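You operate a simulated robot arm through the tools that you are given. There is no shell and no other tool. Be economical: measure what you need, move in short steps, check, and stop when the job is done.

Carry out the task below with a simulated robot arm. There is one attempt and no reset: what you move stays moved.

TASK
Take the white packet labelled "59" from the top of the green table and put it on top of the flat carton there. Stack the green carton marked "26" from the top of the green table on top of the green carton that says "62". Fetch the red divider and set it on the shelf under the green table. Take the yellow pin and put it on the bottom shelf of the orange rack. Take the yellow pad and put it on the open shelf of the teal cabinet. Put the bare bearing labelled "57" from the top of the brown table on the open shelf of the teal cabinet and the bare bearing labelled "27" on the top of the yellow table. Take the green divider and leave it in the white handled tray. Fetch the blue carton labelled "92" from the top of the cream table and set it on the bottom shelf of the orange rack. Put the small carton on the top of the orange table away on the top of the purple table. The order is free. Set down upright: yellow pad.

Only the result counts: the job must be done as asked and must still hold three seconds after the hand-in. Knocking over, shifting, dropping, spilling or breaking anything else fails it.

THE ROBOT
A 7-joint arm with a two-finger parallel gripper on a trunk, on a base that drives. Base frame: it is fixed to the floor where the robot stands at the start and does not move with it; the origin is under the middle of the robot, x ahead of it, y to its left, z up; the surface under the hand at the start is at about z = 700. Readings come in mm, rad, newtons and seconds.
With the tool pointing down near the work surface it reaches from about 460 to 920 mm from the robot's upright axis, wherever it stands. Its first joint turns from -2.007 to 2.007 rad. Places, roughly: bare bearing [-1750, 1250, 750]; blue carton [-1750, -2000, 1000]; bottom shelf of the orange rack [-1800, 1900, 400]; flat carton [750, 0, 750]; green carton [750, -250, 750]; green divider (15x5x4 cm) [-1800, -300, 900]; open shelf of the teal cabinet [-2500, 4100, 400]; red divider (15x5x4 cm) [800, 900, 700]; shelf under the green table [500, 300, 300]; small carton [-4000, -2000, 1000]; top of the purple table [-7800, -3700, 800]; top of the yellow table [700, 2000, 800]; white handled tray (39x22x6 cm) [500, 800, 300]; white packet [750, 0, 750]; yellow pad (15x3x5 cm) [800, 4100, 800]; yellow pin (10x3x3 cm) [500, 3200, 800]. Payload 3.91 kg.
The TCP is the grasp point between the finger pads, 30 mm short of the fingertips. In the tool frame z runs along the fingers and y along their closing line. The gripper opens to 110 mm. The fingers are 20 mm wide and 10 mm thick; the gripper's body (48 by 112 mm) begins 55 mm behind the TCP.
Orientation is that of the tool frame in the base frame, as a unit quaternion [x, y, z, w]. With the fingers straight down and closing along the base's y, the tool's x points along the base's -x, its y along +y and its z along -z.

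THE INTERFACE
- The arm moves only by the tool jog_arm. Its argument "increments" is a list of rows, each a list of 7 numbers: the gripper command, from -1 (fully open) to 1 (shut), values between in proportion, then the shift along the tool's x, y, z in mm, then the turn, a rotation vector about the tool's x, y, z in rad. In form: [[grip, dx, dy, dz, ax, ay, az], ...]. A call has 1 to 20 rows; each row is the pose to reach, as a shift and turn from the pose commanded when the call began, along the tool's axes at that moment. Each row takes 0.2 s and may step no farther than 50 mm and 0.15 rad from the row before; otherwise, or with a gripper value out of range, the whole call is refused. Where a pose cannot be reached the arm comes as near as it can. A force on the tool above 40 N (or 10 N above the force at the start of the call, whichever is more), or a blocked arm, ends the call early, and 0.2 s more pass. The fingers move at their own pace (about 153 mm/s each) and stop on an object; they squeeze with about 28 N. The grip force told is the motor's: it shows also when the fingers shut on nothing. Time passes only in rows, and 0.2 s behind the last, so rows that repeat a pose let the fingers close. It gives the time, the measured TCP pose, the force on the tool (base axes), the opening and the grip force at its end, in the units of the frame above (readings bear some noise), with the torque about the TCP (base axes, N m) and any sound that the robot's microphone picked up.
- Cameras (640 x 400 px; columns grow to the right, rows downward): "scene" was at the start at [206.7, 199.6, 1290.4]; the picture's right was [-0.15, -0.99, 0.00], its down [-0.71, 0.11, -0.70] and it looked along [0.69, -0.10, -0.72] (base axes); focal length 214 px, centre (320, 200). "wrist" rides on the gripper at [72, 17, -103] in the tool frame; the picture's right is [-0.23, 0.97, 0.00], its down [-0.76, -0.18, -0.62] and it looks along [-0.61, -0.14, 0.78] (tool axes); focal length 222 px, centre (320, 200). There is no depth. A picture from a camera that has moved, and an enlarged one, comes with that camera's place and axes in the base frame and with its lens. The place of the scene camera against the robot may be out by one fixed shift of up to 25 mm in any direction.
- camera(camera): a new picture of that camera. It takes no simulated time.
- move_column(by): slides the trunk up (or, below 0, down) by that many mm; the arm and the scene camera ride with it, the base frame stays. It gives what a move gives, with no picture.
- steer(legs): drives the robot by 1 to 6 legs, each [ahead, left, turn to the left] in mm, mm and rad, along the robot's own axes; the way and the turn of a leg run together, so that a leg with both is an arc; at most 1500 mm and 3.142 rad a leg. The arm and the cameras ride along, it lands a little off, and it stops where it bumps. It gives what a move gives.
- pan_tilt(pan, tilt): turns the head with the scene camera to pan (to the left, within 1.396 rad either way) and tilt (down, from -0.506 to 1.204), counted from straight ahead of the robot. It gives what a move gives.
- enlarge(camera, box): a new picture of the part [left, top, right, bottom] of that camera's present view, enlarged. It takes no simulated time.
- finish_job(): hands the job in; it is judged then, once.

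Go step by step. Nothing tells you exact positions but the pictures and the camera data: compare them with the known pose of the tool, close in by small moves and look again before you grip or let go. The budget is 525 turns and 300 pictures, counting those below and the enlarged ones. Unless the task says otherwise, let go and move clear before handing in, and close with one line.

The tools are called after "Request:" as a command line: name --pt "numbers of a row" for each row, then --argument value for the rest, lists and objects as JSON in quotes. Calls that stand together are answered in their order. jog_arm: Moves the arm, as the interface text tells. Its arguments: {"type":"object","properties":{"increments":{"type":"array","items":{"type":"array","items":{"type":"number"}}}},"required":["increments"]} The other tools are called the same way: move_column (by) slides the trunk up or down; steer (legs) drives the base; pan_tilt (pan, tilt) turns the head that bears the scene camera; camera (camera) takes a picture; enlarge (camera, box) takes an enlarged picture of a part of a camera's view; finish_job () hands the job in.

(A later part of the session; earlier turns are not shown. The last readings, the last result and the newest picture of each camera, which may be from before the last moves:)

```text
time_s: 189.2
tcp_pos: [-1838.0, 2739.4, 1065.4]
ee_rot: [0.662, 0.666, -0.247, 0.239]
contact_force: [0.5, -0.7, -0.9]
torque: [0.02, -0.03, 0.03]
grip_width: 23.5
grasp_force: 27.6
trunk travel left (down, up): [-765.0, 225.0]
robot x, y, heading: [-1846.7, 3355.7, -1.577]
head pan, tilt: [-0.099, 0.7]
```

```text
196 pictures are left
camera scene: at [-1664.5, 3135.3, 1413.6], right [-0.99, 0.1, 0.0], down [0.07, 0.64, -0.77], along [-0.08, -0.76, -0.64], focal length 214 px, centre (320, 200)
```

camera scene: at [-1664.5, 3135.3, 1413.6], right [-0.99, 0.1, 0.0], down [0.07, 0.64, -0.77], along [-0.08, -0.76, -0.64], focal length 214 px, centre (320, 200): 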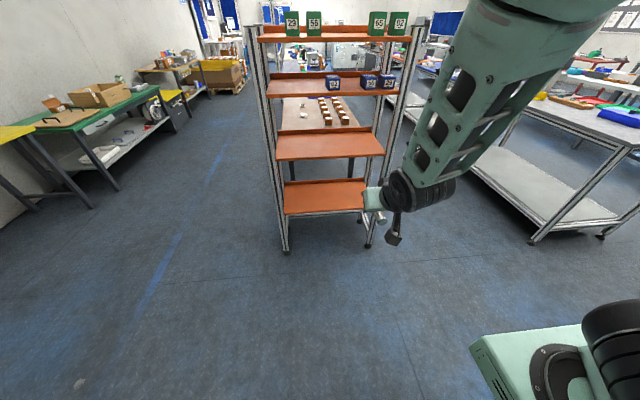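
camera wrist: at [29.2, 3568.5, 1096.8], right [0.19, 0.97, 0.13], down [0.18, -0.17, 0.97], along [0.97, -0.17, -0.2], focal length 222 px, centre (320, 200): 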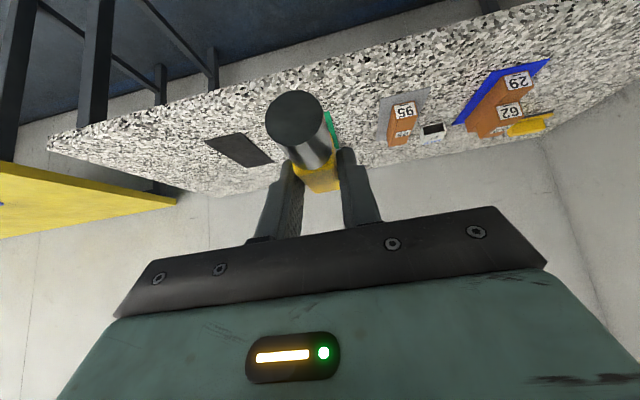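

Request:
move_column --by -400

Request:
move_column --by -195

Request:
steer --legs '[[600, 110, 0]]'

Request:
camera --camera "wrist"

Request:
camera --camera "scene"

```text
time_s: 193.0
tcp_pos: [-1837.6, 2739.6, 666.2]
ee_rot: [0.662, 0.666, -0.248, 0.239]
contact_force: [-0.3, 0.4, -2.2]
torque: [0.03, -0.01, 0.04]
grip_width: 23.7
grasp_force: 27.6
trunk travel left (down, up): [-365.0, 625.0]
robot x, y, heading: [-1845.0, 3356.5, -1.577]
head pan, tilt: [-0.099, 0.7]
```

```text
time_s: 195.1
tcp_pos: [-1837.6, 2739.6, 469.7]
ee_rot: [0.662, 0.666, -0.247, 0.239]
contact_force: [0.5, 0.2, -1.1]
torque: [0.0, -0.01, -0.02]
grip_width: 23.9
grasp_force: 28.1
trunk travel left (down, up): [-170.0, 820.0]
robot x, y, heading: [-1844.6, 3354.4, -1.574]
head pan, tilt: [-0.099, 0.7]
```

```text
time_s: 198.6
tcp_pos: [-1717.1, 2141.5, 469.9]
ee_rot: [0.659, 0.669, -0.246, 0.24]
contact_force: [0.3, -0.2, -2.4]
torque: [0.0, 0.01, 0.01]
grip_width: 23.5
grasp_force: 28.3
trunk travel left (down, up): [-170.0, 820.0]
robot x, y, heading: [-1729.1, 2756.7, -1.568]
head pan, tilt: [-0.099, 0.7]
```

```text
195 pictures are left
camera wrist: at [-1701.6, 2264.0, 501.7], right [0.98, -0.16, 0.13], down [-0.16, -0.18, 0.97], along [-0.13, -0.97, -0.2], focal length 222 px, centre (320, 200)
```

wrist: 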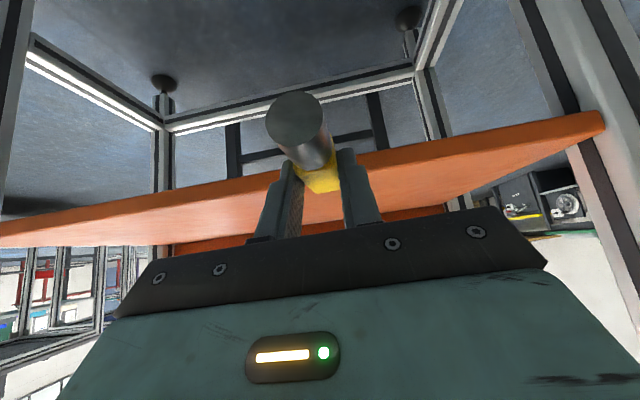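

```text
194 pictures are left
camera scene: at [-1548.4, 2538.5, 818.6], right [-1.0, 0.09, 0.0], down [0.06, 0.64, -0.76], along [-0.07, -0.76, -0.64], focal length 214 px, centre (320, 200)
```

scene: 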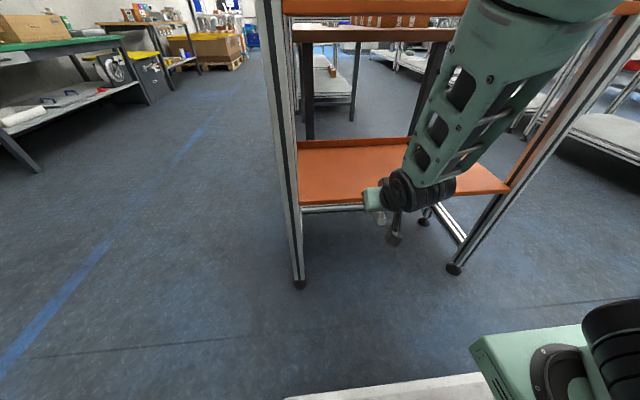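

Request:
move_column --by 15

Request:
steer --legs '[[150, 0, 0]]'

Request:
camera --camera "wrist"

Request:
enlarge --camera "scene" --box '[240, 120, 560, 320]'

```text
time_s: 199.2
tcp_pos: [-1716.9, 2140.0, 485.4]
ee_rot: [0.659, 0.669, -0.246, 0.24]
contact_force: [-0.1, 0.2, -1.4]
torque: [0.03, 0.01, -0.03]
grip_width: 23.6
grasp_force: 28.4
trunk travel left (down, up): [-185.0, 805.0]
robot x, y, heading: [-1729.8, 2757.1, -1.565]
head pan, tilt: [-0.099, 0.7]
```

```text
time_s: 200.6
tcp_pos: [-1718.9, 1993.3, 485.3]
ee_rot: [0.659, 0.668, -0.247, 0.24]
contact_force: [0.6, 0.1, -2.3]
torque: [0.01, 0.0, 0.03]
grip_width: 23.5
grasp_force: 27.9
trunk travel left (down, up): [-185.0, 805.0]
robot x, y, heading: [-1730.6, 2608.5, -1.571]
head pan, tilt: [-0.099, 0.7]
```

```text
193 pictures are left
camera wrist: at [-1702.0, 2116.0, 516.7], right [0.98, -0.17, 0.13], down [-0.16, -0.18, 0.97], along [-0.14, -0.97, -0.2], focal length 222 px, centre (320, 200)
```

wrist: 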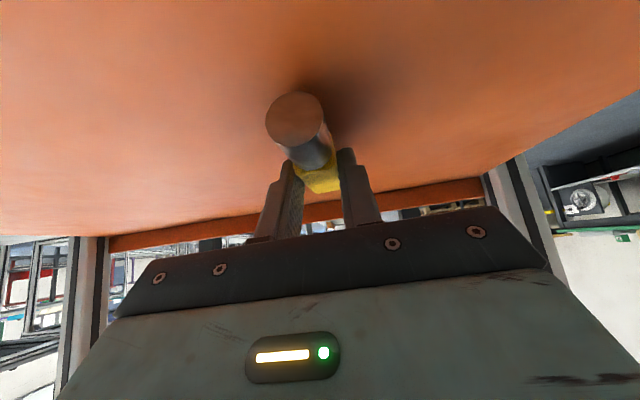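

```text
2.00 times, centred on (400, 220) of scene
camera zoom: at [-1548.3, 2390.0, 833.6], right [-1.0, 0.1, 0.0], down [0.06, 0.64, -0.76], along [-0.07, -0.76, -0.64], focal length 429 px, centre (160, 160)
```

zoom: 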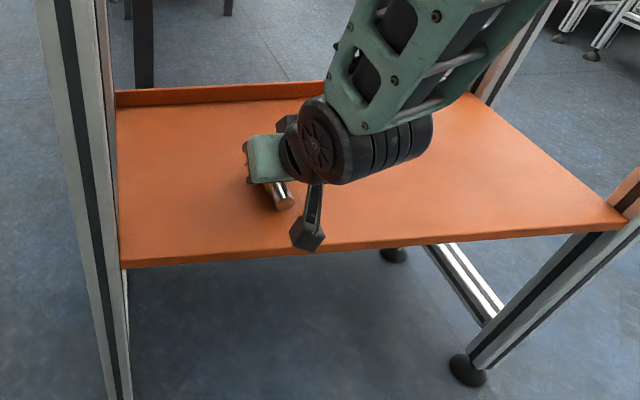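

Request:
jog_arm --pt "1 -15 0 13 0 0 0" --pt "1 -31 0 26 0 0 0" --pt "1 -21 0 38 0 0 0" --pt "1 -12 0 48 0 0 0"

Request:
camera --camera "wrist"

Request:
enlarge --camera "scene" --box '[320, 160, 440, 260]'

```text
time_s: 201.4
tcp_pos: [-1717.0, 1947.9, 479.4]
ee_rot: [0.659, 0.664, -0.25, 0.247]
contact_force: [-3.0, 6.0, 23.8]
torque: [0.79, -0.04, 0.19]
grip_width: 23.6
grasp_force: 27.6
trunk travel left (down, up): [-185.0, 805.0]
robot x, y, heading: [-1732.0, 2610.9, -1.569]
head pan, tilt: [-0.099, 0.7]
stopped in row 4: the force on the tool passed its limit at 68 N (the readings are from after the stop); the commanded pose is now the measured one
```

```text
191 pictures are left
camera wrist: at [-1701.4, 2071.4, 509.1], right [0.98, -0.16, 0.14], down [-0.17, -0.16, 0.97], along [-0.14, -0.97, -0.19], focal length 222 px, centre (320, 200)
```

wrist: 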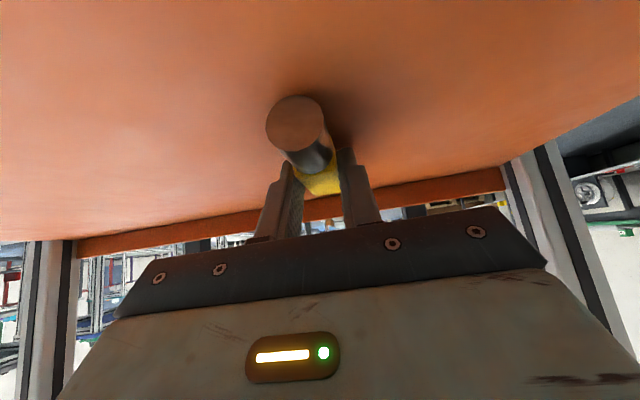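

```text
4.00 times, centred on (380, 210) of scene
camera zoom: at [-1548.3, 2390.8, 834.2], right [-1.0, 0.1, 0.0], down [0.06, 0.64, -0.77], along [-0.07, -0.76, -0.64], focal length 858 px, centre (80, 160)
```

zoom: 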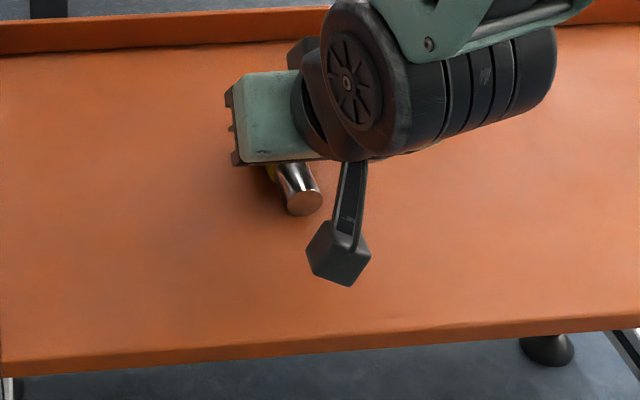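

The pin touches the shelf (surface near z 445). Relax slightly, release and retreat.

Request:
jog_arm --pt "1 -1 0 -1.5 0 0 0" --pt "0.5 -1 0 -1.5 0 0 0" --pt "0 -1 0 -1.5 0 0 0" --pt "0 -1 0 -1.5 0 0 0"

Request:
camera --camera "wrist"

```text
time_s: 202.4
tcp_pos: [-1720.8, 1949.5, 479.0]
ee_rot: [0.661, 0.665, -0.249, 0.245]
contact_force: [-24.7, 2.4, 26.3]
torque: [-0.23, 0.06, -0.28]
grip_width: 42.2
grasp_force: 0.1
trunk travel left (down, up): [-185.0, 805.0]
robot x, y, heading: [-1731.4, 2610.1, -1.569]
head pan, tilt: [-0.099, 0.7]
```

```text
189 pictures are left
camera wrist: at [-1703.5, 2072.5, 509.7], right [0.98, -0.17, 0.14], down [-0.17, -0.17, 0.97], along [-0.14, -0.97, -0.19], focal length 222 px, centre (320, 200)
```

wrist: 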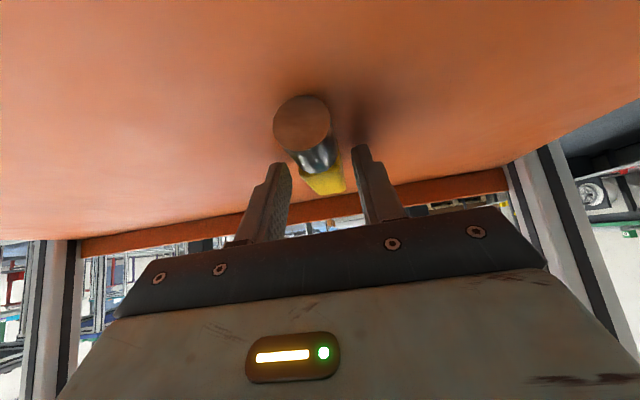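

Request:
jog_arm --pt "0 -2 0 -3 0 0 0" --pt "0 -5 0 -6 0 0 0" --pt "-0.5 -8 0 -10 0 0 0" --pt "-1 -8 0 -10 0 0 0" --pt "-1 -8 0 -30 0 0 0" --pt "-1 -8 0 -60 0 0 0" --pt "-1 5 0 -100 0 0 0"

Request:
camera --camera "wrist"

```text
time_s: 204.0
tcp_pos: [-1718.2, 2016.1, 549.7]
ee_rot: [0.659, 0.666, -0.248, 0.245]
contact_force: [-0.5, 0.0, 0.7]
torque: [-0.04, 0.0, 0.0]
grip_width: 109.9
grasp_force: 0.1
trunk travel left (down, up): [-185.0, 805.0]
robot x, y, heading: [-1729.9, 2611.1, -1.566]
head pan, tilt: [-0.099, 0.7]
```

```text
188 pictures are left
camera wrist: at [-1702.8, 2139.3, 580.0], right [0.98, -0.17, 0.14], down [-0.17, -0.17, 0.97], along [-0.14, -0.97, -0.19], focal length 222 px, centre (320, 200)
```

wrist: 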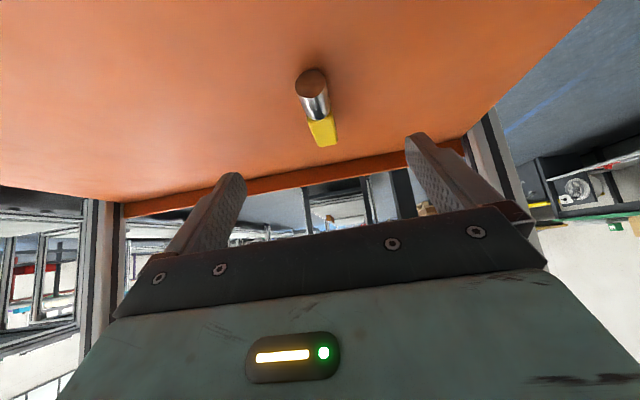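

Pin placed. I back off, raise, and turn to look at the teal cabinet.

Request:
steer --legs '[[-650, 0, 0]]'

Request:
move_column --by 400

Request:
steer --legs '[[0, 0, -1.2], [0, 0, -1.2]]'

Request:
pan_tilt --pan 0.0 --tilt 0.5

Request:
camera --camera "scene"

```text
time_s: 207.6
tcp_pos: [-1718.8, 2662.2, 549.1]
ee_rot: [0.657, 0.669, -0.247, 0.246]
contact_force: [-0.6, -0.2, 0.3]
torque: [0.0, -0.02, -0.01]
grip_width: 110.0
grasp_force: 0.1
trunk travel left (down, up): [-185.0, 805.0]
robot x, y, heading: [-1733.9, 3259.3, -1.555]
head pan, tilt: [-0.099, 0.7]
```

```text
time_s: 211.4
tcp_pos: [-1718.9, 2662.5, 949.4]
ee_rot: [0.656, 0.669, -0.247, 0.246]
contact_force: [0.2, 0.3, 0.5]
torque: [0.0, 0.03, -0.03]
grip_width: 110.1
grasp_force: 0.0
trunk travel left (down, up): [-585.0, 405.0]
robot x, y, heading: [-1736.0, 3256.8, -1.56]
head pan, tilt: [-0.099, 0.7]
```

```text
time_s: 217.7
tcp_pos: [-2156.5, 3672.6, 950.4]
ee_rot: [0.865, -0.361, -0.32, -0.139]
contact_force: [0.1, -0.3, 0.1]
torque: [0.01, 0.0, 0.01]
grip_width: 110.0
grasp_force: 0.0
trunk travel left (down, up): [-585.0, 405.0]
robot x, y, heading: [-1734.2, 3253.7, 2.342]
head pan, tilt: [-0.099, 0.7]
```

```text
time_s: 218.5
tcp_pos: [-2157.0, 3674.2, 947.9]
ee_rot: [0.865, -0.36, -0.321, -0.138]
contact_force: [-0.3, -0.5, 0.9]
torque: [0.01, 0.02, 0.02]
grip_width: 109.8
grasp_force: 0.1
trunk travel left (down, up): [-585.0, 405.0]
robot x, y, heading: [-1733.5, 3252.7, 2.344]
head pan, tilt: [0.0, 0.499]
```

```text
187 pictures are left
camera scene: at [-2059.5, 3285.9, 1251.2], right [0.72, 0.7, 0.0], down [0.33, -0.34, -0.88], along [-0.61, 0.63, -0.48], focal length 214 px, centre (320, 200)
```

scene: 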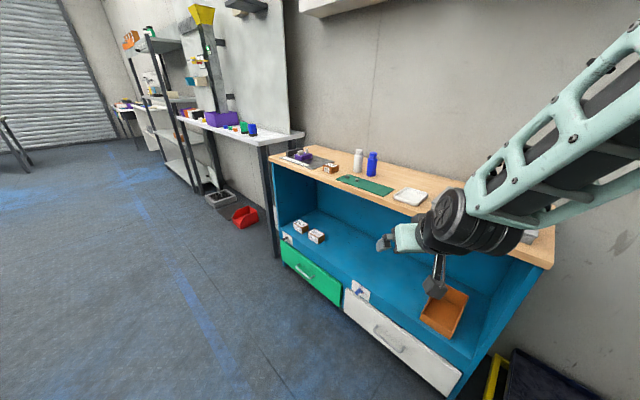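

I see the cabinet's open shelf with free room in the middle. Now fetch bearing 57: drive around the rack to the brown table.

Request:
steer --legs '[[0, 0, 0.797], [-1030, 0, 0], [0, 1090, 0], [0, 1080, 0]]'

Request:
pan_tilt --pan 0.0 --tilt 0.75

Request:
camera --camera "scene"

```text
time_s: 236.1
tcp_pos: [-1364.8, 1072.9, 948.9]
ee_rot: [0.937, -0.004, -0.349, -0.006]
contact_force: [-0.2, 1.0, 0.2]
torque: [0.02, 0.01, 0.0]
grip_width: 110.0
grasp_force: 0.0
trunk travel left (down, up): [-585.0, 405.0]
robot x, y, heading: [-773.6, 1073.6, 3.131]
head pan, tilt: [0.0, 0.499]
```

```text
time_s: 236.8
tcp_pos: [-1365.3, 1072.2, 950.8]
ee_rot: [0.937, -0.005, -0.349, -0.006]
contact_force: [-0.6, -0.6, -0.1]
torque: [0.0, -0.02, -0.02]
grip_width: 110.0
grasp_force: 0.1
trunk travel left (down, up): [-585.0, 405.0]
robot x, y, heading: [-771.3, 1075.6, 3.129]
head pan, tilt: [0.0, 0.75]
```

```text
186 pictures are left
camera scene: at [-1015.0, 879.6, 1229.4], right [0.01, 1.0, 0.0], down [0.68, -0.01, -0.73], along [-0.73, 0.01, -0.68], focal length 214 px, centre (320, 200)
```

scene: 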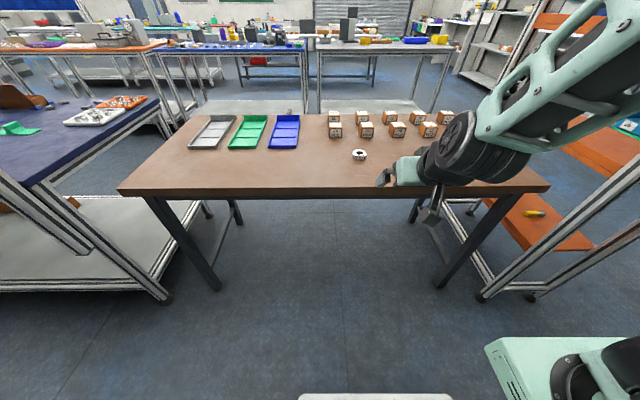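

Request:
steer --legs '[[230, 40, 0]]'

Request:
camera --camera "wrist"

```text
time_s: 238.6
tcp_pos: [-1594.5, 1040.3, 949.9]
ee_rot: [0.937, -0.005, -0.348, -0.006]
contact_force: [0.2, -0.1, -0.2]
torque: [0.01, -0.01, -0.04]
grip_width: 109.7
grasp_force: 0.1
trunk travel left (down, up): [-585.0, 405.0]
robot x, y, heading: [-1000.8, 1041.1, 3.126]
head pan, tilt: [0.0, 0.75]
```

```text
185 pictures are left
camera wrist: at [-1472.5, 1021.7, 980.0], right [-0.19, -0.97, 0.14], down [-0.17, 0.17, 0.97], along [-0.97, 0.16, -0.19], focal length 222 px, centre (320, 200)
```

wrist: 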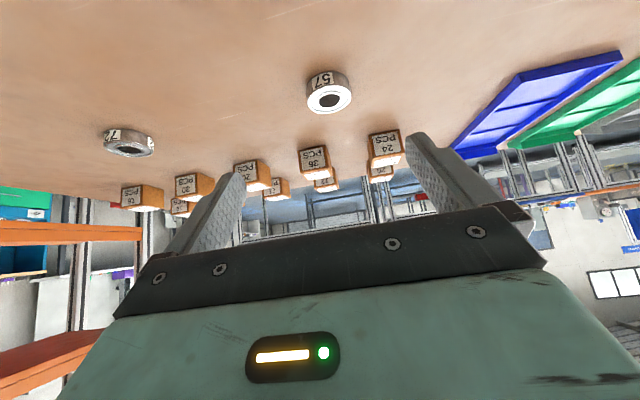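

Request:
jog_arm --pt "-1 3 3 40 0 0 0" --pt "-1 5 6 80 0 0 0" --pt "-1 7 9 110 0 0 0" --pt "-1 7 9 110 0 0 0"

Request:
camera --camera "wrist"

```text
time_s: 239.6
tcp_pos: [-1658.9, 1031.8, 861.7]
ee_rot: [0.937, -0.005, -0.35, -0.006]
contact_force: [0.5, -0.8, -0.4]
torque: [-0.02, 0.01, -0.01]
grip_width: 110.0
grasp_force: 0.0
trunk travel left (down, up): [-585.0, 405.0]
robot x, y, heading: [-1001.2, 1037.8, 3.12]
head pan, tilt: [0.0, 0.75]
```

```text
184 pictures are left
camera wrist: at [-1536.4, 1014.1, 892.9], right [-0.19, -0.97, 0.14], down [-0.17, 0.17, 0.97], along [-0.97, 0.16, -0.19], focal length 222 px, centre (320, 200)
```

wrist: 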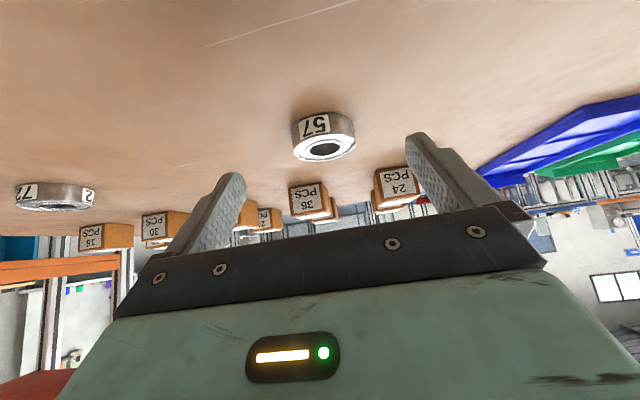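

Request:
jog_arm --pt "-1 2 1 20 0 0 0" --pt "-1 3 2 34 0 0 0" --pt "-1 3 2 39 0 0 0" --pt "-1 3 2 39 0 0 0"

Request:
camera --camera "wrist"

```text
time_s: 240.6
tcp_pos: [-1683.7, 1031.2, 832.0]
ee_rot: [0.937, -0.004, -0.349, -0.006]
contact_force: [-1.0, -0.1, -0.5]
torque: [0.03, 0.0, -0.02]
grip_width: 110.0
grasp_force: 0.0
trunk travel left (down, up): [-585.0, 405.0]
robot x, y, heading: [-999.4, 1038.9, 3.126]
head pan, tilt: [0.0, 0.75]
```

```text
183 pictures are left
camera wrist: at [-1562.1, 1012.8, 861.3], right [-0.19, -0.97, 0.14], down [-0.17, 0.17, 0.97], along [-0.97, 0.16, -0.19], focal length 222 px, centre (320, 200)
```

wrist: 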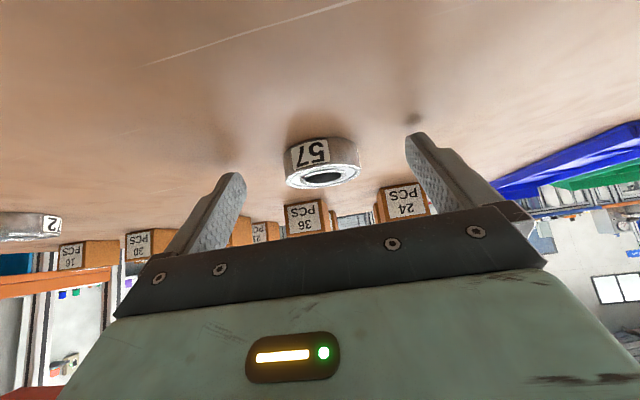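

Request:
jog_arm --pt "0 0 0 1 0 0 0" --pt "0.5 0 0 1 0 0 0" --pt "1 0 0 1 0 0 0" --pt "1 0 0 1 0 0 0" --pt "1 -13 0 -14 0 0 0" --pt "1 -32 0 -37 0 0 0" --pt "1 -60 0 -70 0 0 0" --pt "1 -92 0 -106 0 0 0" --pt "1 -120 0 -140 0 0 0"

Request:
camera --camera "wrist"

```text
time_s: 242.6
tcp_pos: [-1681.5, 1027.7, 1011.4]
ee_rot: [0.938, -0.006, -0.347, -0.006]
contact_force: [0.6, 0.6, -2.2]
torque: [0.0, -0.05, 0.01]
grip_width: 50.5
grasp_force: 28.5
trunk travel left (down, up): [-585.0, 405.0]
robot x, y, heading: [-1006.0, 1040.0, 3.123]
head pan, tilt: [0.0, 0.75]
```

```text
182 pictures are left
camera wrist: at [-1560.6, 1009.7, 1042.4], right [-0.19, -0.97, 0.14], down [-0.17, 0.17, 0.97], along [-0.97, 0.16, -0.2], focal length 222 px, centre (320, 200)
```

wrist: 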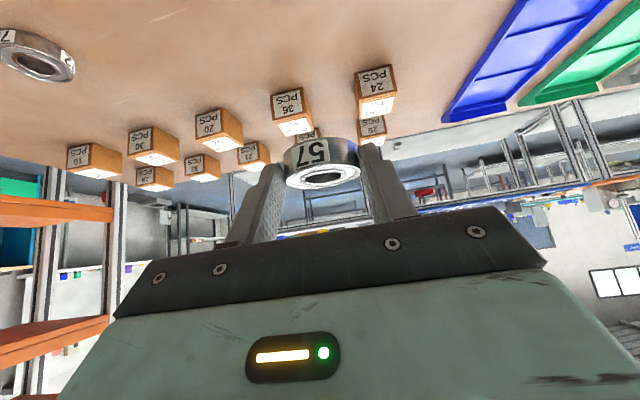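

Request:
steer --legs '[[-300, 0, 0], [0, -950, 0], [0, -950, 0], [1000, 0, 0], [0, 0, -1.56]]'

Request:
pan_tilt --pan 0.6 --tilt 0.5

Request:
camera --camera "scene"

```text
time_s: 262.5
tcp_pos: [-1722.2, 3648.6, 1011.5]
ee_rot: [-0.662, 0.664, 0.243, 0.25]
contact_force: [0.2, 0.1, -1.6]
torque: [-0.01, 0.01, -0.02]
grip_width: 50.4
grasp_force: 28.0
trunk travel left (down, up): [-585.0, 405.0]
robot x, y, heading: [-1704.2, 2967.9, 1.565]
head pan, tilt: [0.0, 0.75]
```

```text
time_s: 263.5
tcp_pos: [-1721.3, 3648.6, 1012.4]
ee_rot: [-0.662, 0.663, 0.243, 0.249]
contact_force: [0.9, -0.2, -2.0]
torque: [-0.04, 0.03, 0.01]
grip_width: 50.6
grasp_force: 28.6
trunk travel left (down, up): [-585.0, 405.0]
robot x, y, heading: [-1706.3, 2969.5, 1.562]
head pan, tilt: [0.6, 0.499]
```

```text
181 pictures are left
camera scene: at [-1974.6, 3193.1, 1251.3], right [0.83, 0.56, 0.0], down [0.27, -0.4, -0.88], along [-0.49, 0.73, -0.48], focal length 214 px, centre (320, 200)
```

scene: 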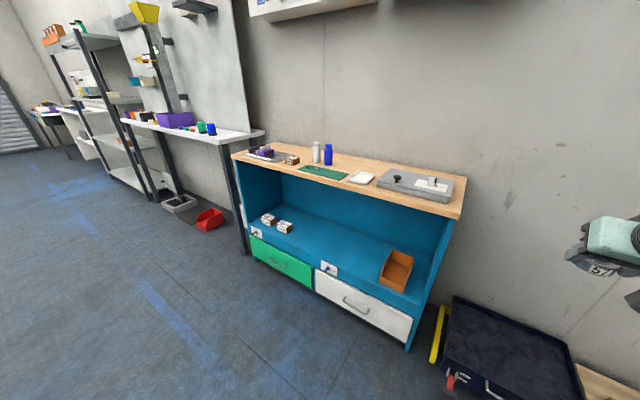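

Request:
steer --legs '[[0, 870, 0]]'

Request:
move_column --by -400

Request:
pan_tilt --pan -0.1 --tilt 0.45

Request:
camera --camera "scene"

Request:
camera --camera "wrist"

```text
time_s: 268.1
tcp_pos: [-2614.1, 3643.1, 1011.2]
ee_rot: [0.672, -0.654, -0.247, -0.246]
contact_force: [0.1, -0.3, -0.9]
torque: [-0.05, 0.01, -0.01]
grip_width: 50.4
grasp_force: 27.6
trunk travel left (down, up): [-585.0, 405.0]
robot x, y, heading: [-2577.3, 2965.0, 1.591]
head pan, tilt: [0.6, 0.499]
```

```text
time_s: 271.9
tcp_pos: [-2614.1, 3643.0, 611.9]
ee_rot: [0.672, -0.653, -0.247, -0.246]
contact_force: [-0.2, 0.0, -1.7]
torque: [-0.03, -0.05, 0.02]
grip_width: 50.3
grasp_force: 27.9
trunk travel left (down, up): [-185.0, 805.0]
robot x, y, heading: [-2576.3, 2959.8, 1.587]
head pan, tilt: [0.6, 0.499]
```

```text
time_s: 273.0
tcp_pos: [-2614.3, 3643.6, 611.5]
ee_rot: [0.672, -0.653, -0.247, -0.246]
contact_force: [-0.4, -0.4, -1.9]
torque: [-0.05, -0.01, 0.0]
grip_width: 50.4
grasp_force: 28.1
trunk travel left (down, up): [-185.0, 805.0]
robot x, y, heading: [-2577.4, 2963.6, 1.589]
head pan, tilt: [-0.099, 0.45]
```

```text
180 pictures are left
camera scene: at [-2792.2, 3199.0, 855.8], right [1.0, -0.08, 0.0], down [-0.03, -0.43, -0.9], along [0.07, 0.9, -0.44], focal length 214 px, centre (320, 200)
```

scene: 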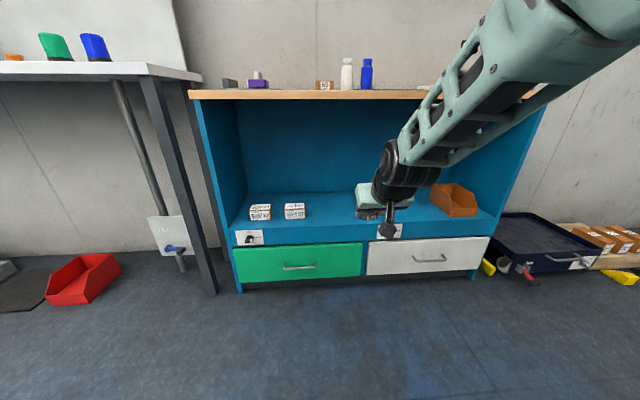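

```text
179 pictures are left
camera wrist: at [-2628.4, 3521.5, 642.2], right [-0.98, 0.15, 0.14], down [0.17, 0.17, 0.97], along [0.12, 0.97, -0.19], focal length 222 px, centre (320, 200)
```

wrist: 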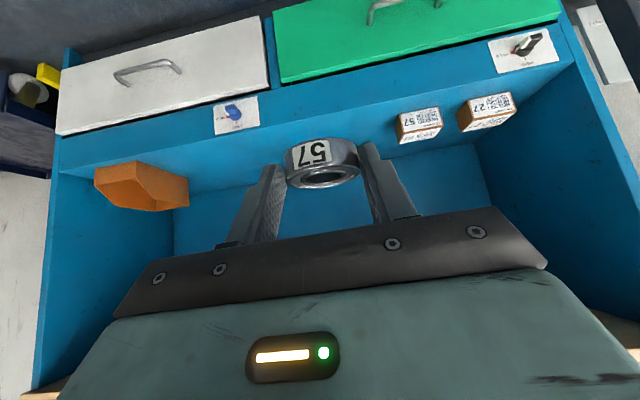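

Request:
move_column --by -130

Request:
steer --legs '[[330, -15, -0.02]]'

Request:
camera --camera "wrist"

Request:
camera --camera "scene"

```text
time_s: 274.6
tcp_pos: [-2612.3, 3643.4, 482.5]
ee_rot: [0.672, -0.653, -0.247, -0.246]
contact_force: [-0.5, -1.0, -1.3]
torque: [-0.02, 0.01, -0.01]
grip_width: 50.4
grasp_force: 28.2
trunk travel left (down, up): [-55.0, 935.0]
robot x, y, heading: [-2577.7, 2963.6, 1.585]
head pan, tilt: [-0.099, 0.45]
```

```text
time_s: 276.8
tcp_pos: [-2589.7, 3987.1, 481.8]
ee_rot: [0.666, -0.66, -0.244, -0.248]
contact_force: [0.3, 0.0, -1.3]
torque: [-0.06, -0.05, 0.0]
grip_width: 50.2
grasp_force: 27.9
trunk travel left (down, up): [-55.0, 935.0]
robot x, y, heading: [-2565.6, 3306.1, 1.576]
head pan, tilt: [-0.099, 0.45]
```

```text
178 pictures are left
camera wrist: at [-2607.0, 3864.8, 512.2], right [-0.98, 0.17, 0.14], down [0.17, 0.17, 0.97], along [0.14, 0.97, -0.19], focal length 222 px, centre (320, 200)
```

wrist: 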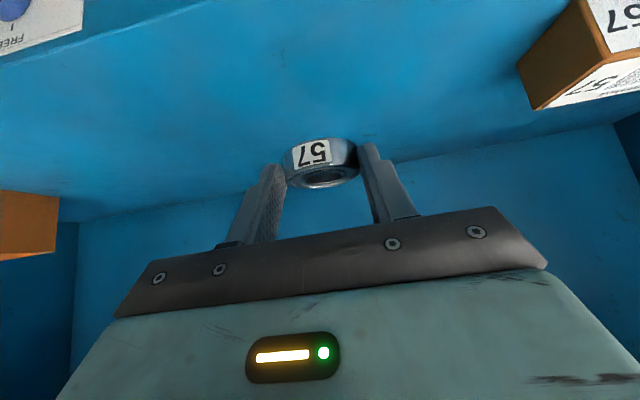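

```text
177 pictures are left
camera scene: at [-2776.4, 3544.9, 725.8], right [1.0, -0.1, 0.0], down [-0.04, -0.43, -0.9], along [0.09, 0.9, -0.44], focal length 214 px, centre (320, 200)
```

scene: 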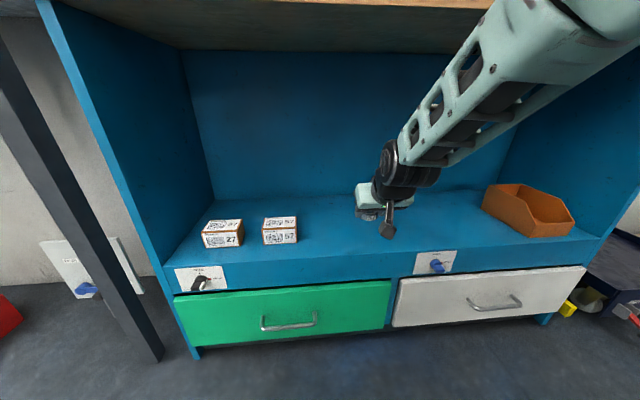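

Request:
jog_arm --pt "1 -10 0 8 0 0 0" --pt "1 -19 0 16 0 0 0" --pt "1 -9 0 28 0 0 0" --pt "1 -3 0 35 0 0 0" --pt "1 1 0 39 0 0 0"

Request:
camera --camera "wrist"

```text
time_s: 278.0
tcp_pos: [-2589.9, 4010.6, 451.0]
ee_rot: [0.666, -0.66, -0.244, -0.249]
contact_force: [-0.2, -0.2, -1.4]
torque: [-0.01, -0.03, 0.01]
grip_width: 50.5
grasp_force: 28.0
trunk travel left (down, up): [-55.0, 935.0]
robot x, y, heading: [-2561.7, 3303.5, 1.576]
head pan, tilt: [-0.099, 0.45]
```

```text
176 pictures are left
camera wrist: at [-2606.2, 3889.3, 481.6], right [-0.98, 0.17, 0.14], down [0.17, 0.17, 0.97], along [0.14, 0.97, -0.19], focal length 222 px, centre (320, 200)
```

wrist: 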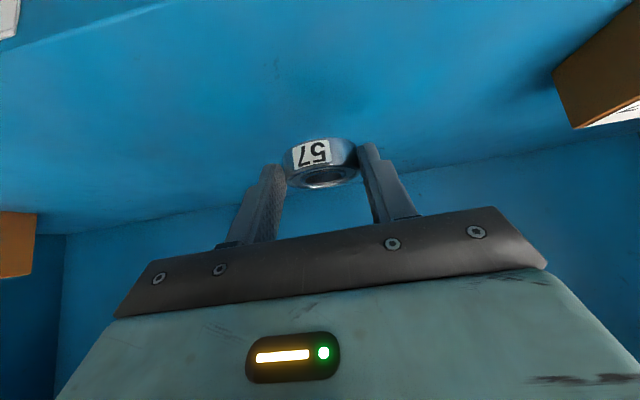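

Request:
jog_arm --pt "1 1.6 0 1.9 0 0 0" --pt "1 3.3 0 3.8 0 0 0" --pt "1 4.9 0 5.7 0 0 0" --pt "1 6.5 0 7.6 0 0 0"

Request:
jog_arm --pt "1 1.3 0 1.5 0 0 0" --pt "1 2.6 0 3 0 0 0" --pt "1 3.9 0 4.5 0 0 0"

```text
time_s: 279.0
tcp_pos: [-2590.1, 4011.4, 441.2]
ee_rot: [0.666, -0.66, -0.244, -0.249]
contact_force: [0.0, 0.1, -1.0]
torque: [-0.01, 0.0, 0.02]
grip_width: 50.3
grasp_force: 28.0
trunk travel left (down, up): [-55.0, 935.0]
robot x, y, heading: [-2562.4, 3304.3, 1.576]
head pan, tilt: [-0.099, 0.45]
```

```text
time_s: 279.8
tcp_pos: [-2590.3, 4011.8, 435.1]
ee_rot: [0.665, -0.66, -0.245, -0.25]
contact_force: [-0.2, -0.5, -1.5]
torque: [-0.07, -0.01, 0.04]
grip_width: 50.8
grasp_force: 28.3
trunk travel left (down, up): [-55.0, 935.0]
robot x, y, heading: [-2562.6, 3303.6, 1.57]
head pan, tilt: [-0.099, 0.45]
```

Request:
jog_arm --pt "1 1.3 0 1.5 0 0 0" --pt "1 2.6 0 3 0 0 0"

Request:
enlarge --camera "wrist" --box '[220, 80, 440, 220]'

```text
time_s: 280.4
tcp_pos: [-2591.5, 4011.3, 432.4]
ee_rot: [0.666, -0.66, -0.245, -0.248]
contact_force: [0.3, 0.2, -2.5]
torque: [-0.02, 0.01, 0.02]
grip_width: 50.1
grasp_force: 27.9
trunk travel left (down, up): [-55.0, 935.0]
robot x, y, heading: [-2563.3, 3303.7, 1.571]
head pan, tilt: [-0.099, 0.45]
```

```text
2.86 times, centred on (330, 150) of wrist
camera zoom: at [-2607.7, 3890.0, 462.8], right [-0.98, 0.17, 0.14], down [0.17, 0.17, 0.97], along [0.14, 0.97, -0.19], focal length 635 px, centre (291, 343)
```

zoom: 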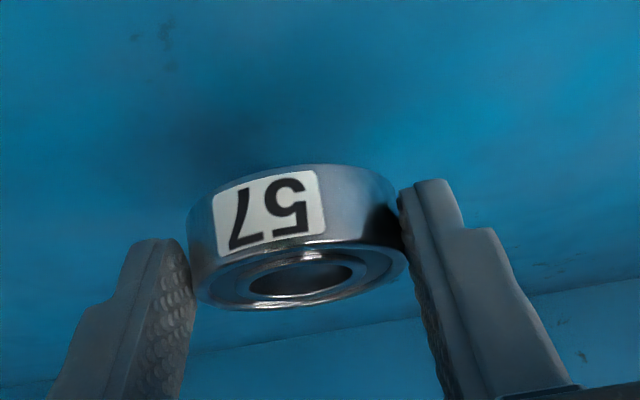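

Request:
jog_arm --pt "1 1.3 0 1.5 0 0 0" --pt "1 2.6 0 3 0 0 0" --pt "1 3.9 0 4.5 0 0 0" --pt "1 5.2 0 6 0 0 0"

```text
time_s: 281.4
tcp_pos: [-2589.2, 4011.0, 424.6]
ee_rot: [0.666, -0.66, -0.244, -0.249]
contact_force: [0.4, 0.1, -1.2]
torque: [-0.02, 0.0, 0.0]
grip_width: 50.5
grasp_force: 27.9
trunk travel left (down, up): [-55.0, 935.0]
robot x, y, heading: [-2563.7, 3309.3, 1.573]
head pan, tilt: [-0.099, 0.45]
```

Request:
jog_arm --pt "1 1.3 0 1.5 0 0 0" --pt "1 2.6 0 3 0 0 0" --pt "1 3.9 0 4.5 0 0 0" --pt "1 5.2 0 6 0 0 0"

Request:
enlarge --camera "wrist" --box '[220, 80, 440, 220]'

```text
time_s: 282.4
tcp_pos: [-2589.8, 4011.9, 415.6]
ee_rot: [0.666, -0.659, -0.246, -0.248]
contact_force: [0.2, -1.1, -1.6]
torque: [-0.04, 0.0, 0.02]
grip_width: 50.6
grasp_force: 27.8
trunk travel left (down, up): [-55.0, 935.0]
robot x, y, heading: [-2562.6, 3306.6, 1.569]
head pan, tilt: [-0.099, 0.45]
```

```text
2.86 times, centred on (330, 150) of wrist
camera zoom: at [-2606.9, 3889.4, 446.2], right [-0.98, 0.17, 0.14], down [0.17, 0.17, 0.97], along [0.14, 0.97, -0.19], focal length 635 px, centre (291, 343)
```

zoom: 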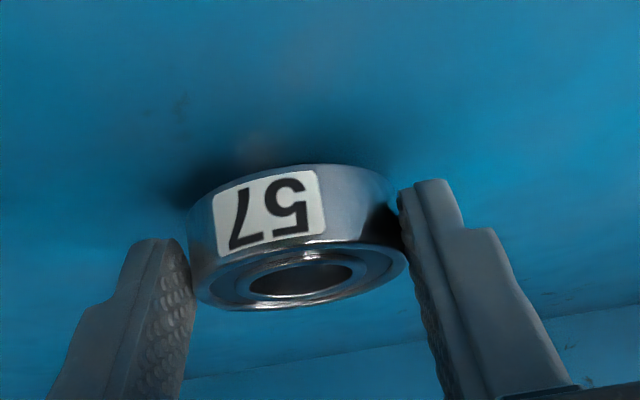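

Request:
jog_arm --pt "1 1.3 0 1.5 0 0 0" --pt "1 2.6 0 3 0 0 0" --pt "1 3.9 0 4.5 0 0 0"

```text
time_s: 283.2
tcp_pos: [-2589.9, 4011.9, 409.4]
ee_rot: [0.666, -0.659, -0.245, -0.248]
contact_force: [-0.9, 0.0, -0.6]
torque: [-0.05, -0.01, -0.01]
grip_width: 50.2
grasp_force: 28.4
trunk travel left (down, up): [-55.0, 935.0]
robot x, y, heading: [-2564.4, 3306.7, 1.571]
head pan, tilt: [-0.099, 0.45]
```

Request:
jog_arm --pt "1 1 0 1.1 0 0 0" --pt "1 2 0 2.3 0 0 0" --pt "1 3 0 3.4 0 0 0"

Request:
enlarge --camera "wrist" --box '[220, 80, 440, 220]'

```text
time_s: 284.0
tcp_pos: [-2590.5, 4011.9, 405.5]
ee_rot: [0.665, -0.66, -0.245, -0.25]
contact_force: [0.3, -2.2, 7.1]
torque: [-0.08, 0.05, -0.02]
grip_width: 50.4
grasp_force: 27.7
trunk travel left (down, up): [-55.0, 935.0]
robot x, y, heading: [-2565.6, 3302.9, 1.572]
head pan, tilt: [-0.099, 0.45]
```

```text
2.86 times, centred on (330, 150) of wrist
camera zoom: at [-2606.8, 3889.7, 436.1], right [-0.98, 0.17, 0.14], down [0.17, 0.17, 0.97], along [0.14, 0.97, -0.19], focal length 635 px, centre (291, 343)
```

zoom: 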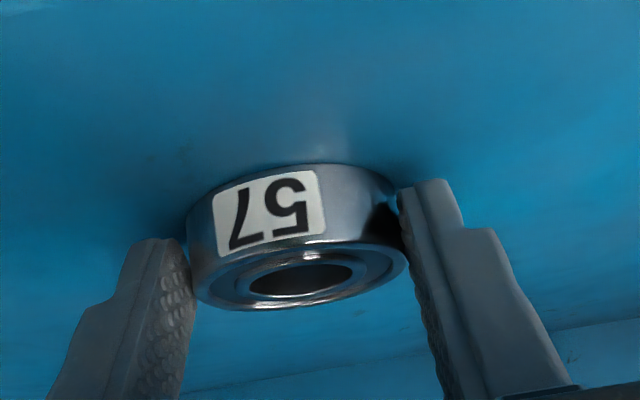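

Request:
jog_arm --pt "0.6 0 0 0 0 0 0" --pt "0.2 -1.3 0 -1.5 0 0 0" --pt "-0.3 -2.6 0 -3 0 0 0" --pt "-1 -2.6 0 -3 0 0 0" --pt "-1 -5 0 -20 0 0 0" --pt "-1 -5 0 -50 0 0 0" --pt "-1 0 0 -90 0 0 0"

Request:
camera --camera "wrist"

```text
time_s: 285.6
tcp_pos: [-2591.0, 3950.3, 474.8]
ee_rot: [0.665, -0.66, -0.245, -0.248]
contact_force: [0.5, 0.1, 0.0]
torque: [0.01, 0.01, 0.03]
grip_width: 110.0
grasp_force: 0.0
trunk travel left (down, up): [-55.0, 935.0]
robot x, y, heading: [-2565.2, 3304.7, 1.568]
head pan, tilt: [-0.099, 0.45]
```

```text
172 pictures are left
camera wrist: at [-2607.3, 3828.6, 504.7], right [-0.98, 0.17, 0.14], down [0.17, 0.17, 0.97], along [0.14, 0.97, -0.19], focal length 222 px, centre (320, 200)
```

wrist: 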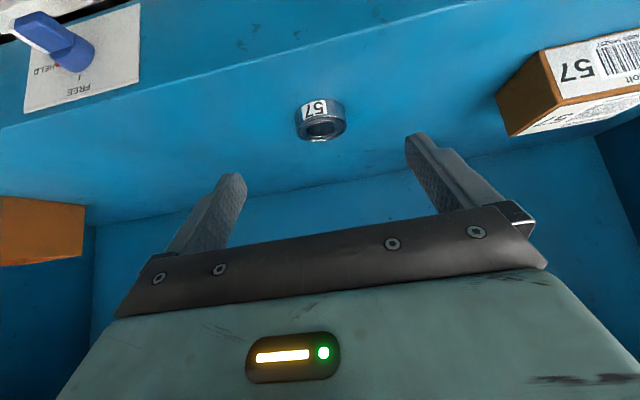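

Bearing 57 is on the shelf. Now to the granite table for the yellow pad.

Request:
steer --legs '[[-320, 0, 0]]'

Request:
move_column --by 400

Request:
move_column --by 200

Request:
steer --legs '[[0, 0, -1.57], [1250, 0, 0], [900, 300, 0]]'

```text
time_s: 287.8
tcp_pos: [-2587.2, 3615.4, 474.0]
ee_rot: [0.664, -0.661, -0.244, -0.249]
contact_force: [0.7, -0.7, 0.6]
torque: [0.02, 0.0, 0.03]
grip_width: 110.1
grasp_force: 0.1
trunk travel left (down, up): [-55.0, 935.0]
robot x, y, heading: [-2563.4, 2966.2, 1.57]
head pan, tilt: [-0.099, 0.45]
```

```text
time_s: 291.7
tcp_pos: [-2587.1, 3616.3, 873.8]
ee_rot: [0.664, -0.661, -0.244, -0.249]
contact_force: [0.6, 0.1, 0.4]
torque: [-0.01, 0.0, 0.03]
grip_width: 110.3
grasp_force: 0.0
trunk travel left (down, up): [-455.0, 535.0]
robot x, y, heading: [-2564.4, 2969.5, 1.568]
head pan, tilt: [-0.099, 0.45]
```

```text
time_s: 293.8
tcp_pos: [-2586.8, 3616.4, 1073.7]
ee_rot: [0.665, -0.661, -0.244, -0.248]
contact_force: [-0.7, 0.2, 0.4]
torque: [-0.02, 0.02, 0.01]
grip_width: 109.8
grasp_force: 0.1
trunk travel left (down, up): [-655.0, 335.0]
robot x, y, heading: [-2562.8, 2969.5, 1.564]
head pan, tilt: [-0.099, 0.45]
```

```text
time_s: 308.6
tcp_pos: [262.7, 3242.8, 1074.5]
ee_rot: [0.011, 0.937, -0.008, 0.349]
contact_force: [-1.0, 0.3, -0.4]
torque: [0.0, 0.03, 0.0]
grip_width: 110.0
grasp_force: 0.1
trunk travel left (down, up): [-655.0, 335.0]
robot x, y, heading: [-387.0, 3235.3, -0.034]
head pan, tilt: [-0.099, 0.45]
```

Request:
jog_arm --pt "-1 3 27 -3 -0.087 0 -0.101" --pt "-1 6 55 -5 -0.173 0 -0.202" --pt "-1 9 82 -8 -0.26 0 -0.303" --pt "-1 12 110 -11 -0.347 0 -0.404" --pt "-1 15 137 -13 -0.433 0 -0.505" --pt "-1 19 165 -16 -0.52 0 -0.606" --pt "-1 22 192 -19 -0.607 0 -0.707" --pt "-1 25 220 -21 -0.693 0 -0.808" --pt "-1 28 247 -24 -0.78 0 -0.909" --pt "-1 31 275 -27 -0.867 0 -1.01" --pt "-1 35 302 -29 -0.953 0 -1.11" --pt "-1 38 330 -32 -1.04 0 -1.211" --pt "-1 38 330 -32 -1.04 0 -1.211"

Request:
steer --legs '[[380, 400, 0.03]]'

Request:
pan_tilt --pan 0.3 --tilt 0.7

Request:
camera --camera "scene"

Request:
camera --camera "wrist"

```text
time_s: 311.4
tcp_pos: [221.2, 3573.5, 1070.7]
ee_rot: [-0.664, 0.664, 0.242, 0.244]
contact_force: [0.8, 0.4, 0.5]
torque: [-0.01, -0.01, -0.02]
grip_width: 109.7
grasp_force: 0.0
trunk travel left (down, up): [-655.0, 335.0]
robot x, y, heading: [-388.7, 3238.1, -0.037]
head pan, tilt: [-0.099, 0.45]
```

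```text
time_s: 314.6
tcp_pos: [599.9, 3984.4, 1068.8]
ee_rot: [0.673, -0.655, -0.245, -0.24]
contact_force: [0.2, -0.7, 0.6]
torque: [-0.02, 0.0, 0.01]
grip_width: 110.0
grasp_force: 0.1
trunk travel left (down, up): [-655.0, 335.0]
robot x, y, heading: [2.8, 3634.6, 0.002]
head pan, tilt: [-0.099, 0.45]
```

```text
time_s: 315.4
tcp_pos: [600.2, 3986.1, 1071.0]
ee_rot: [0.673, -0.654, -0.246, -0.241]
contact_force: [1.1, 0.9, -0.1]
torque: [0.02, 0.0, 0.02]
grip_width: 109.9
grasp_force: 0.1
trunk travel left (down, up): [-655.0, 335.0]
robot x, y, heading: [1.2, 3633.1, -0.002]
head pan, tilt: [0.3, 0.7]
```

```text
171 pictures are left
camera scene: at [214.4, 3868.6, 1303.6], right [0.29, -0.96, 0.0], down [-0.62, -0.19, -0.77], along [0.73, 0.22, -0.64], focal length 214 px, centre (320, 200)
```

scene: 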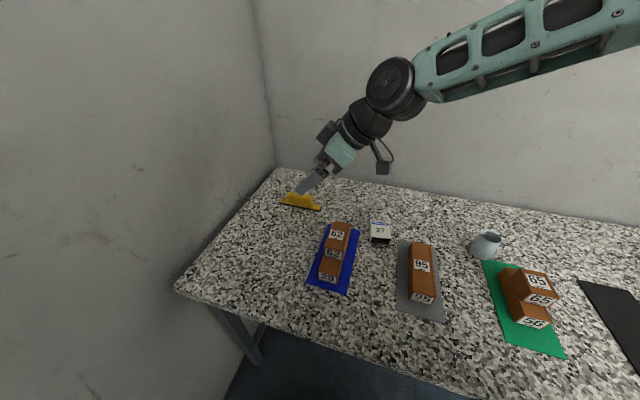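

```text
170 pictures are left
camera wrist: at [586.3, 3863.5, 1101.9], right [-0.98, 0.15, 0.14], down [0.17, 0.18, 0.97], along [0.12, 0.97, -0.21], focal length 222 px, centre (320, 200)
```

wrist: 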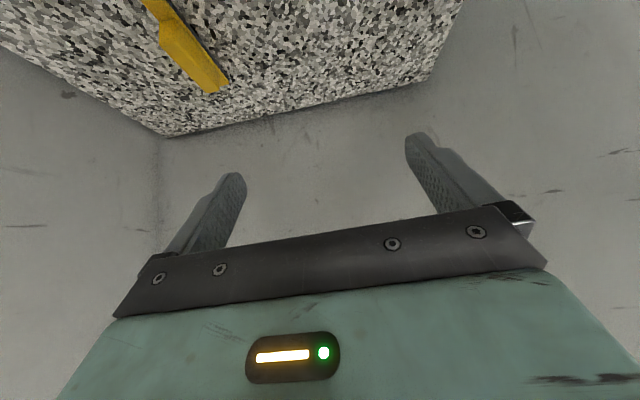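

Request:
enlarge --camera "scene" --box '[260, 165, 340, 215]'

Request:
enlarge --camera "wrist" --box '[120, 0, 280, 100]'

```text
8.00 times, centred on (300, 190) of scene
camera zoom: at [214.4, 3868.6, 1303.6], right [0.29, -0.96, 0.0], down [-0.62, -0.19, -0.77], along [0.73, 0.22, -0.64], focal length 1716 px, centre (480, 280)
```

zoom: 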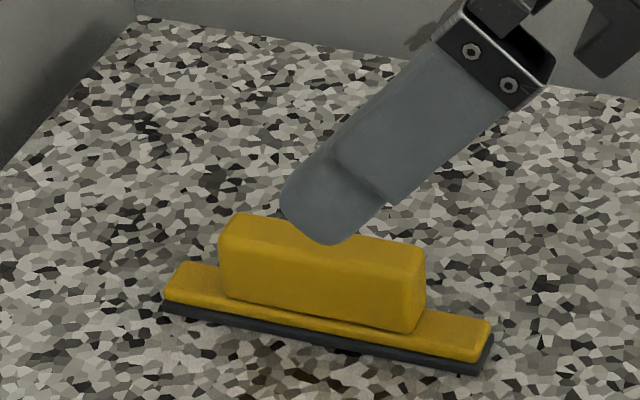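

```text
4.00 times, centred on (200, 50) of wrist
camera zoom: at [586.3, 3863.5, 1101.9], right [-0.98, 0.15, 0.14], down [0.17, 0.18, 0.97], along [0.12, 0.97, -0.21], focal length 888 px, centre (800, 800)
```

zoom: 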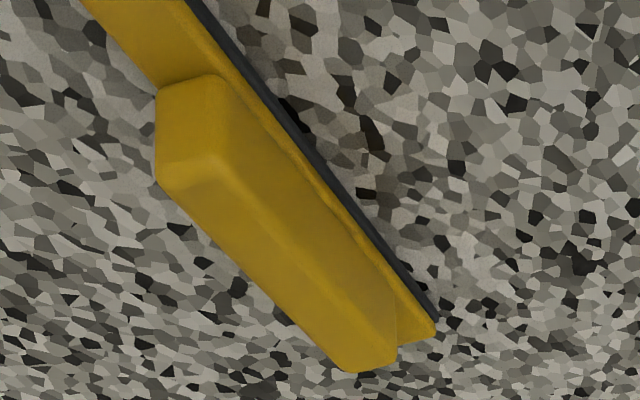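

Request:
jog_arm --pt "-1 10 -40 0 0 0 0" --pt "-1 20 -80 10 0 0 0" --pt "-1 35 -120 25 0 0 0" --pt "-1 50 -160 45 0 0 0" --pt "-1 60 -162 85 0 0 -0.0" --pt "-1 70 -162 125 0 0 0" --pt "-1 73 -162 160 0 0 0" --pt "-1 73 -162 160 0 0 0"

Request:
camera --camera "wrist"

Request:
camera --camera "scene"

```text
time_s: 317.2
tcp_pos: [760.8, 4036.7, 900.3]
ee_rot: [0.674, -0.655, -0.245, -0.24]
contact_force: [0.5, 0.2, -1.0]
torque: [0.03, 0.03, -0.01]
grip_width: 110.0
grasp_force: 0.1
trunk travel left (down, up): [-655.0, 335.0]
robot x, y, heading: [1.4, 3631.8, -0.003]
head pan, tilt: [0.3, 0.7]
```

```text
167 pictures are left
camera wrist: at [746.9, 3914.7, 933.1], right [-0.98, 0.15, 0.14], down [0.17, 0.18, 0.97], along [0.12, 0.97, -0.21], focal length 222 px, centre (320, 200)
```

wrist: 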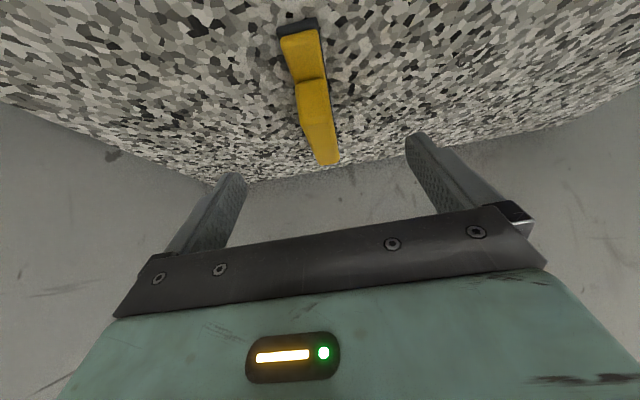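

```text
166 pictures are left
camera scene: at [214.3, 3868.6, 1303.6], right [0.29, -0.96, 0.0], down [-0.62, -0.19, -0.76], along [0.73, 0.22, -0.64], focal length 214 px, centre (320, 200)
```

scene: 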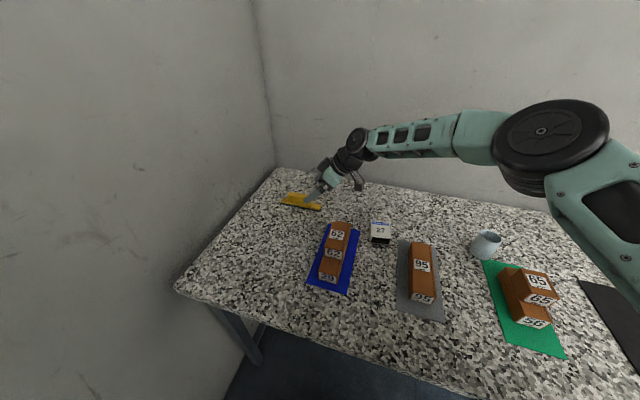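

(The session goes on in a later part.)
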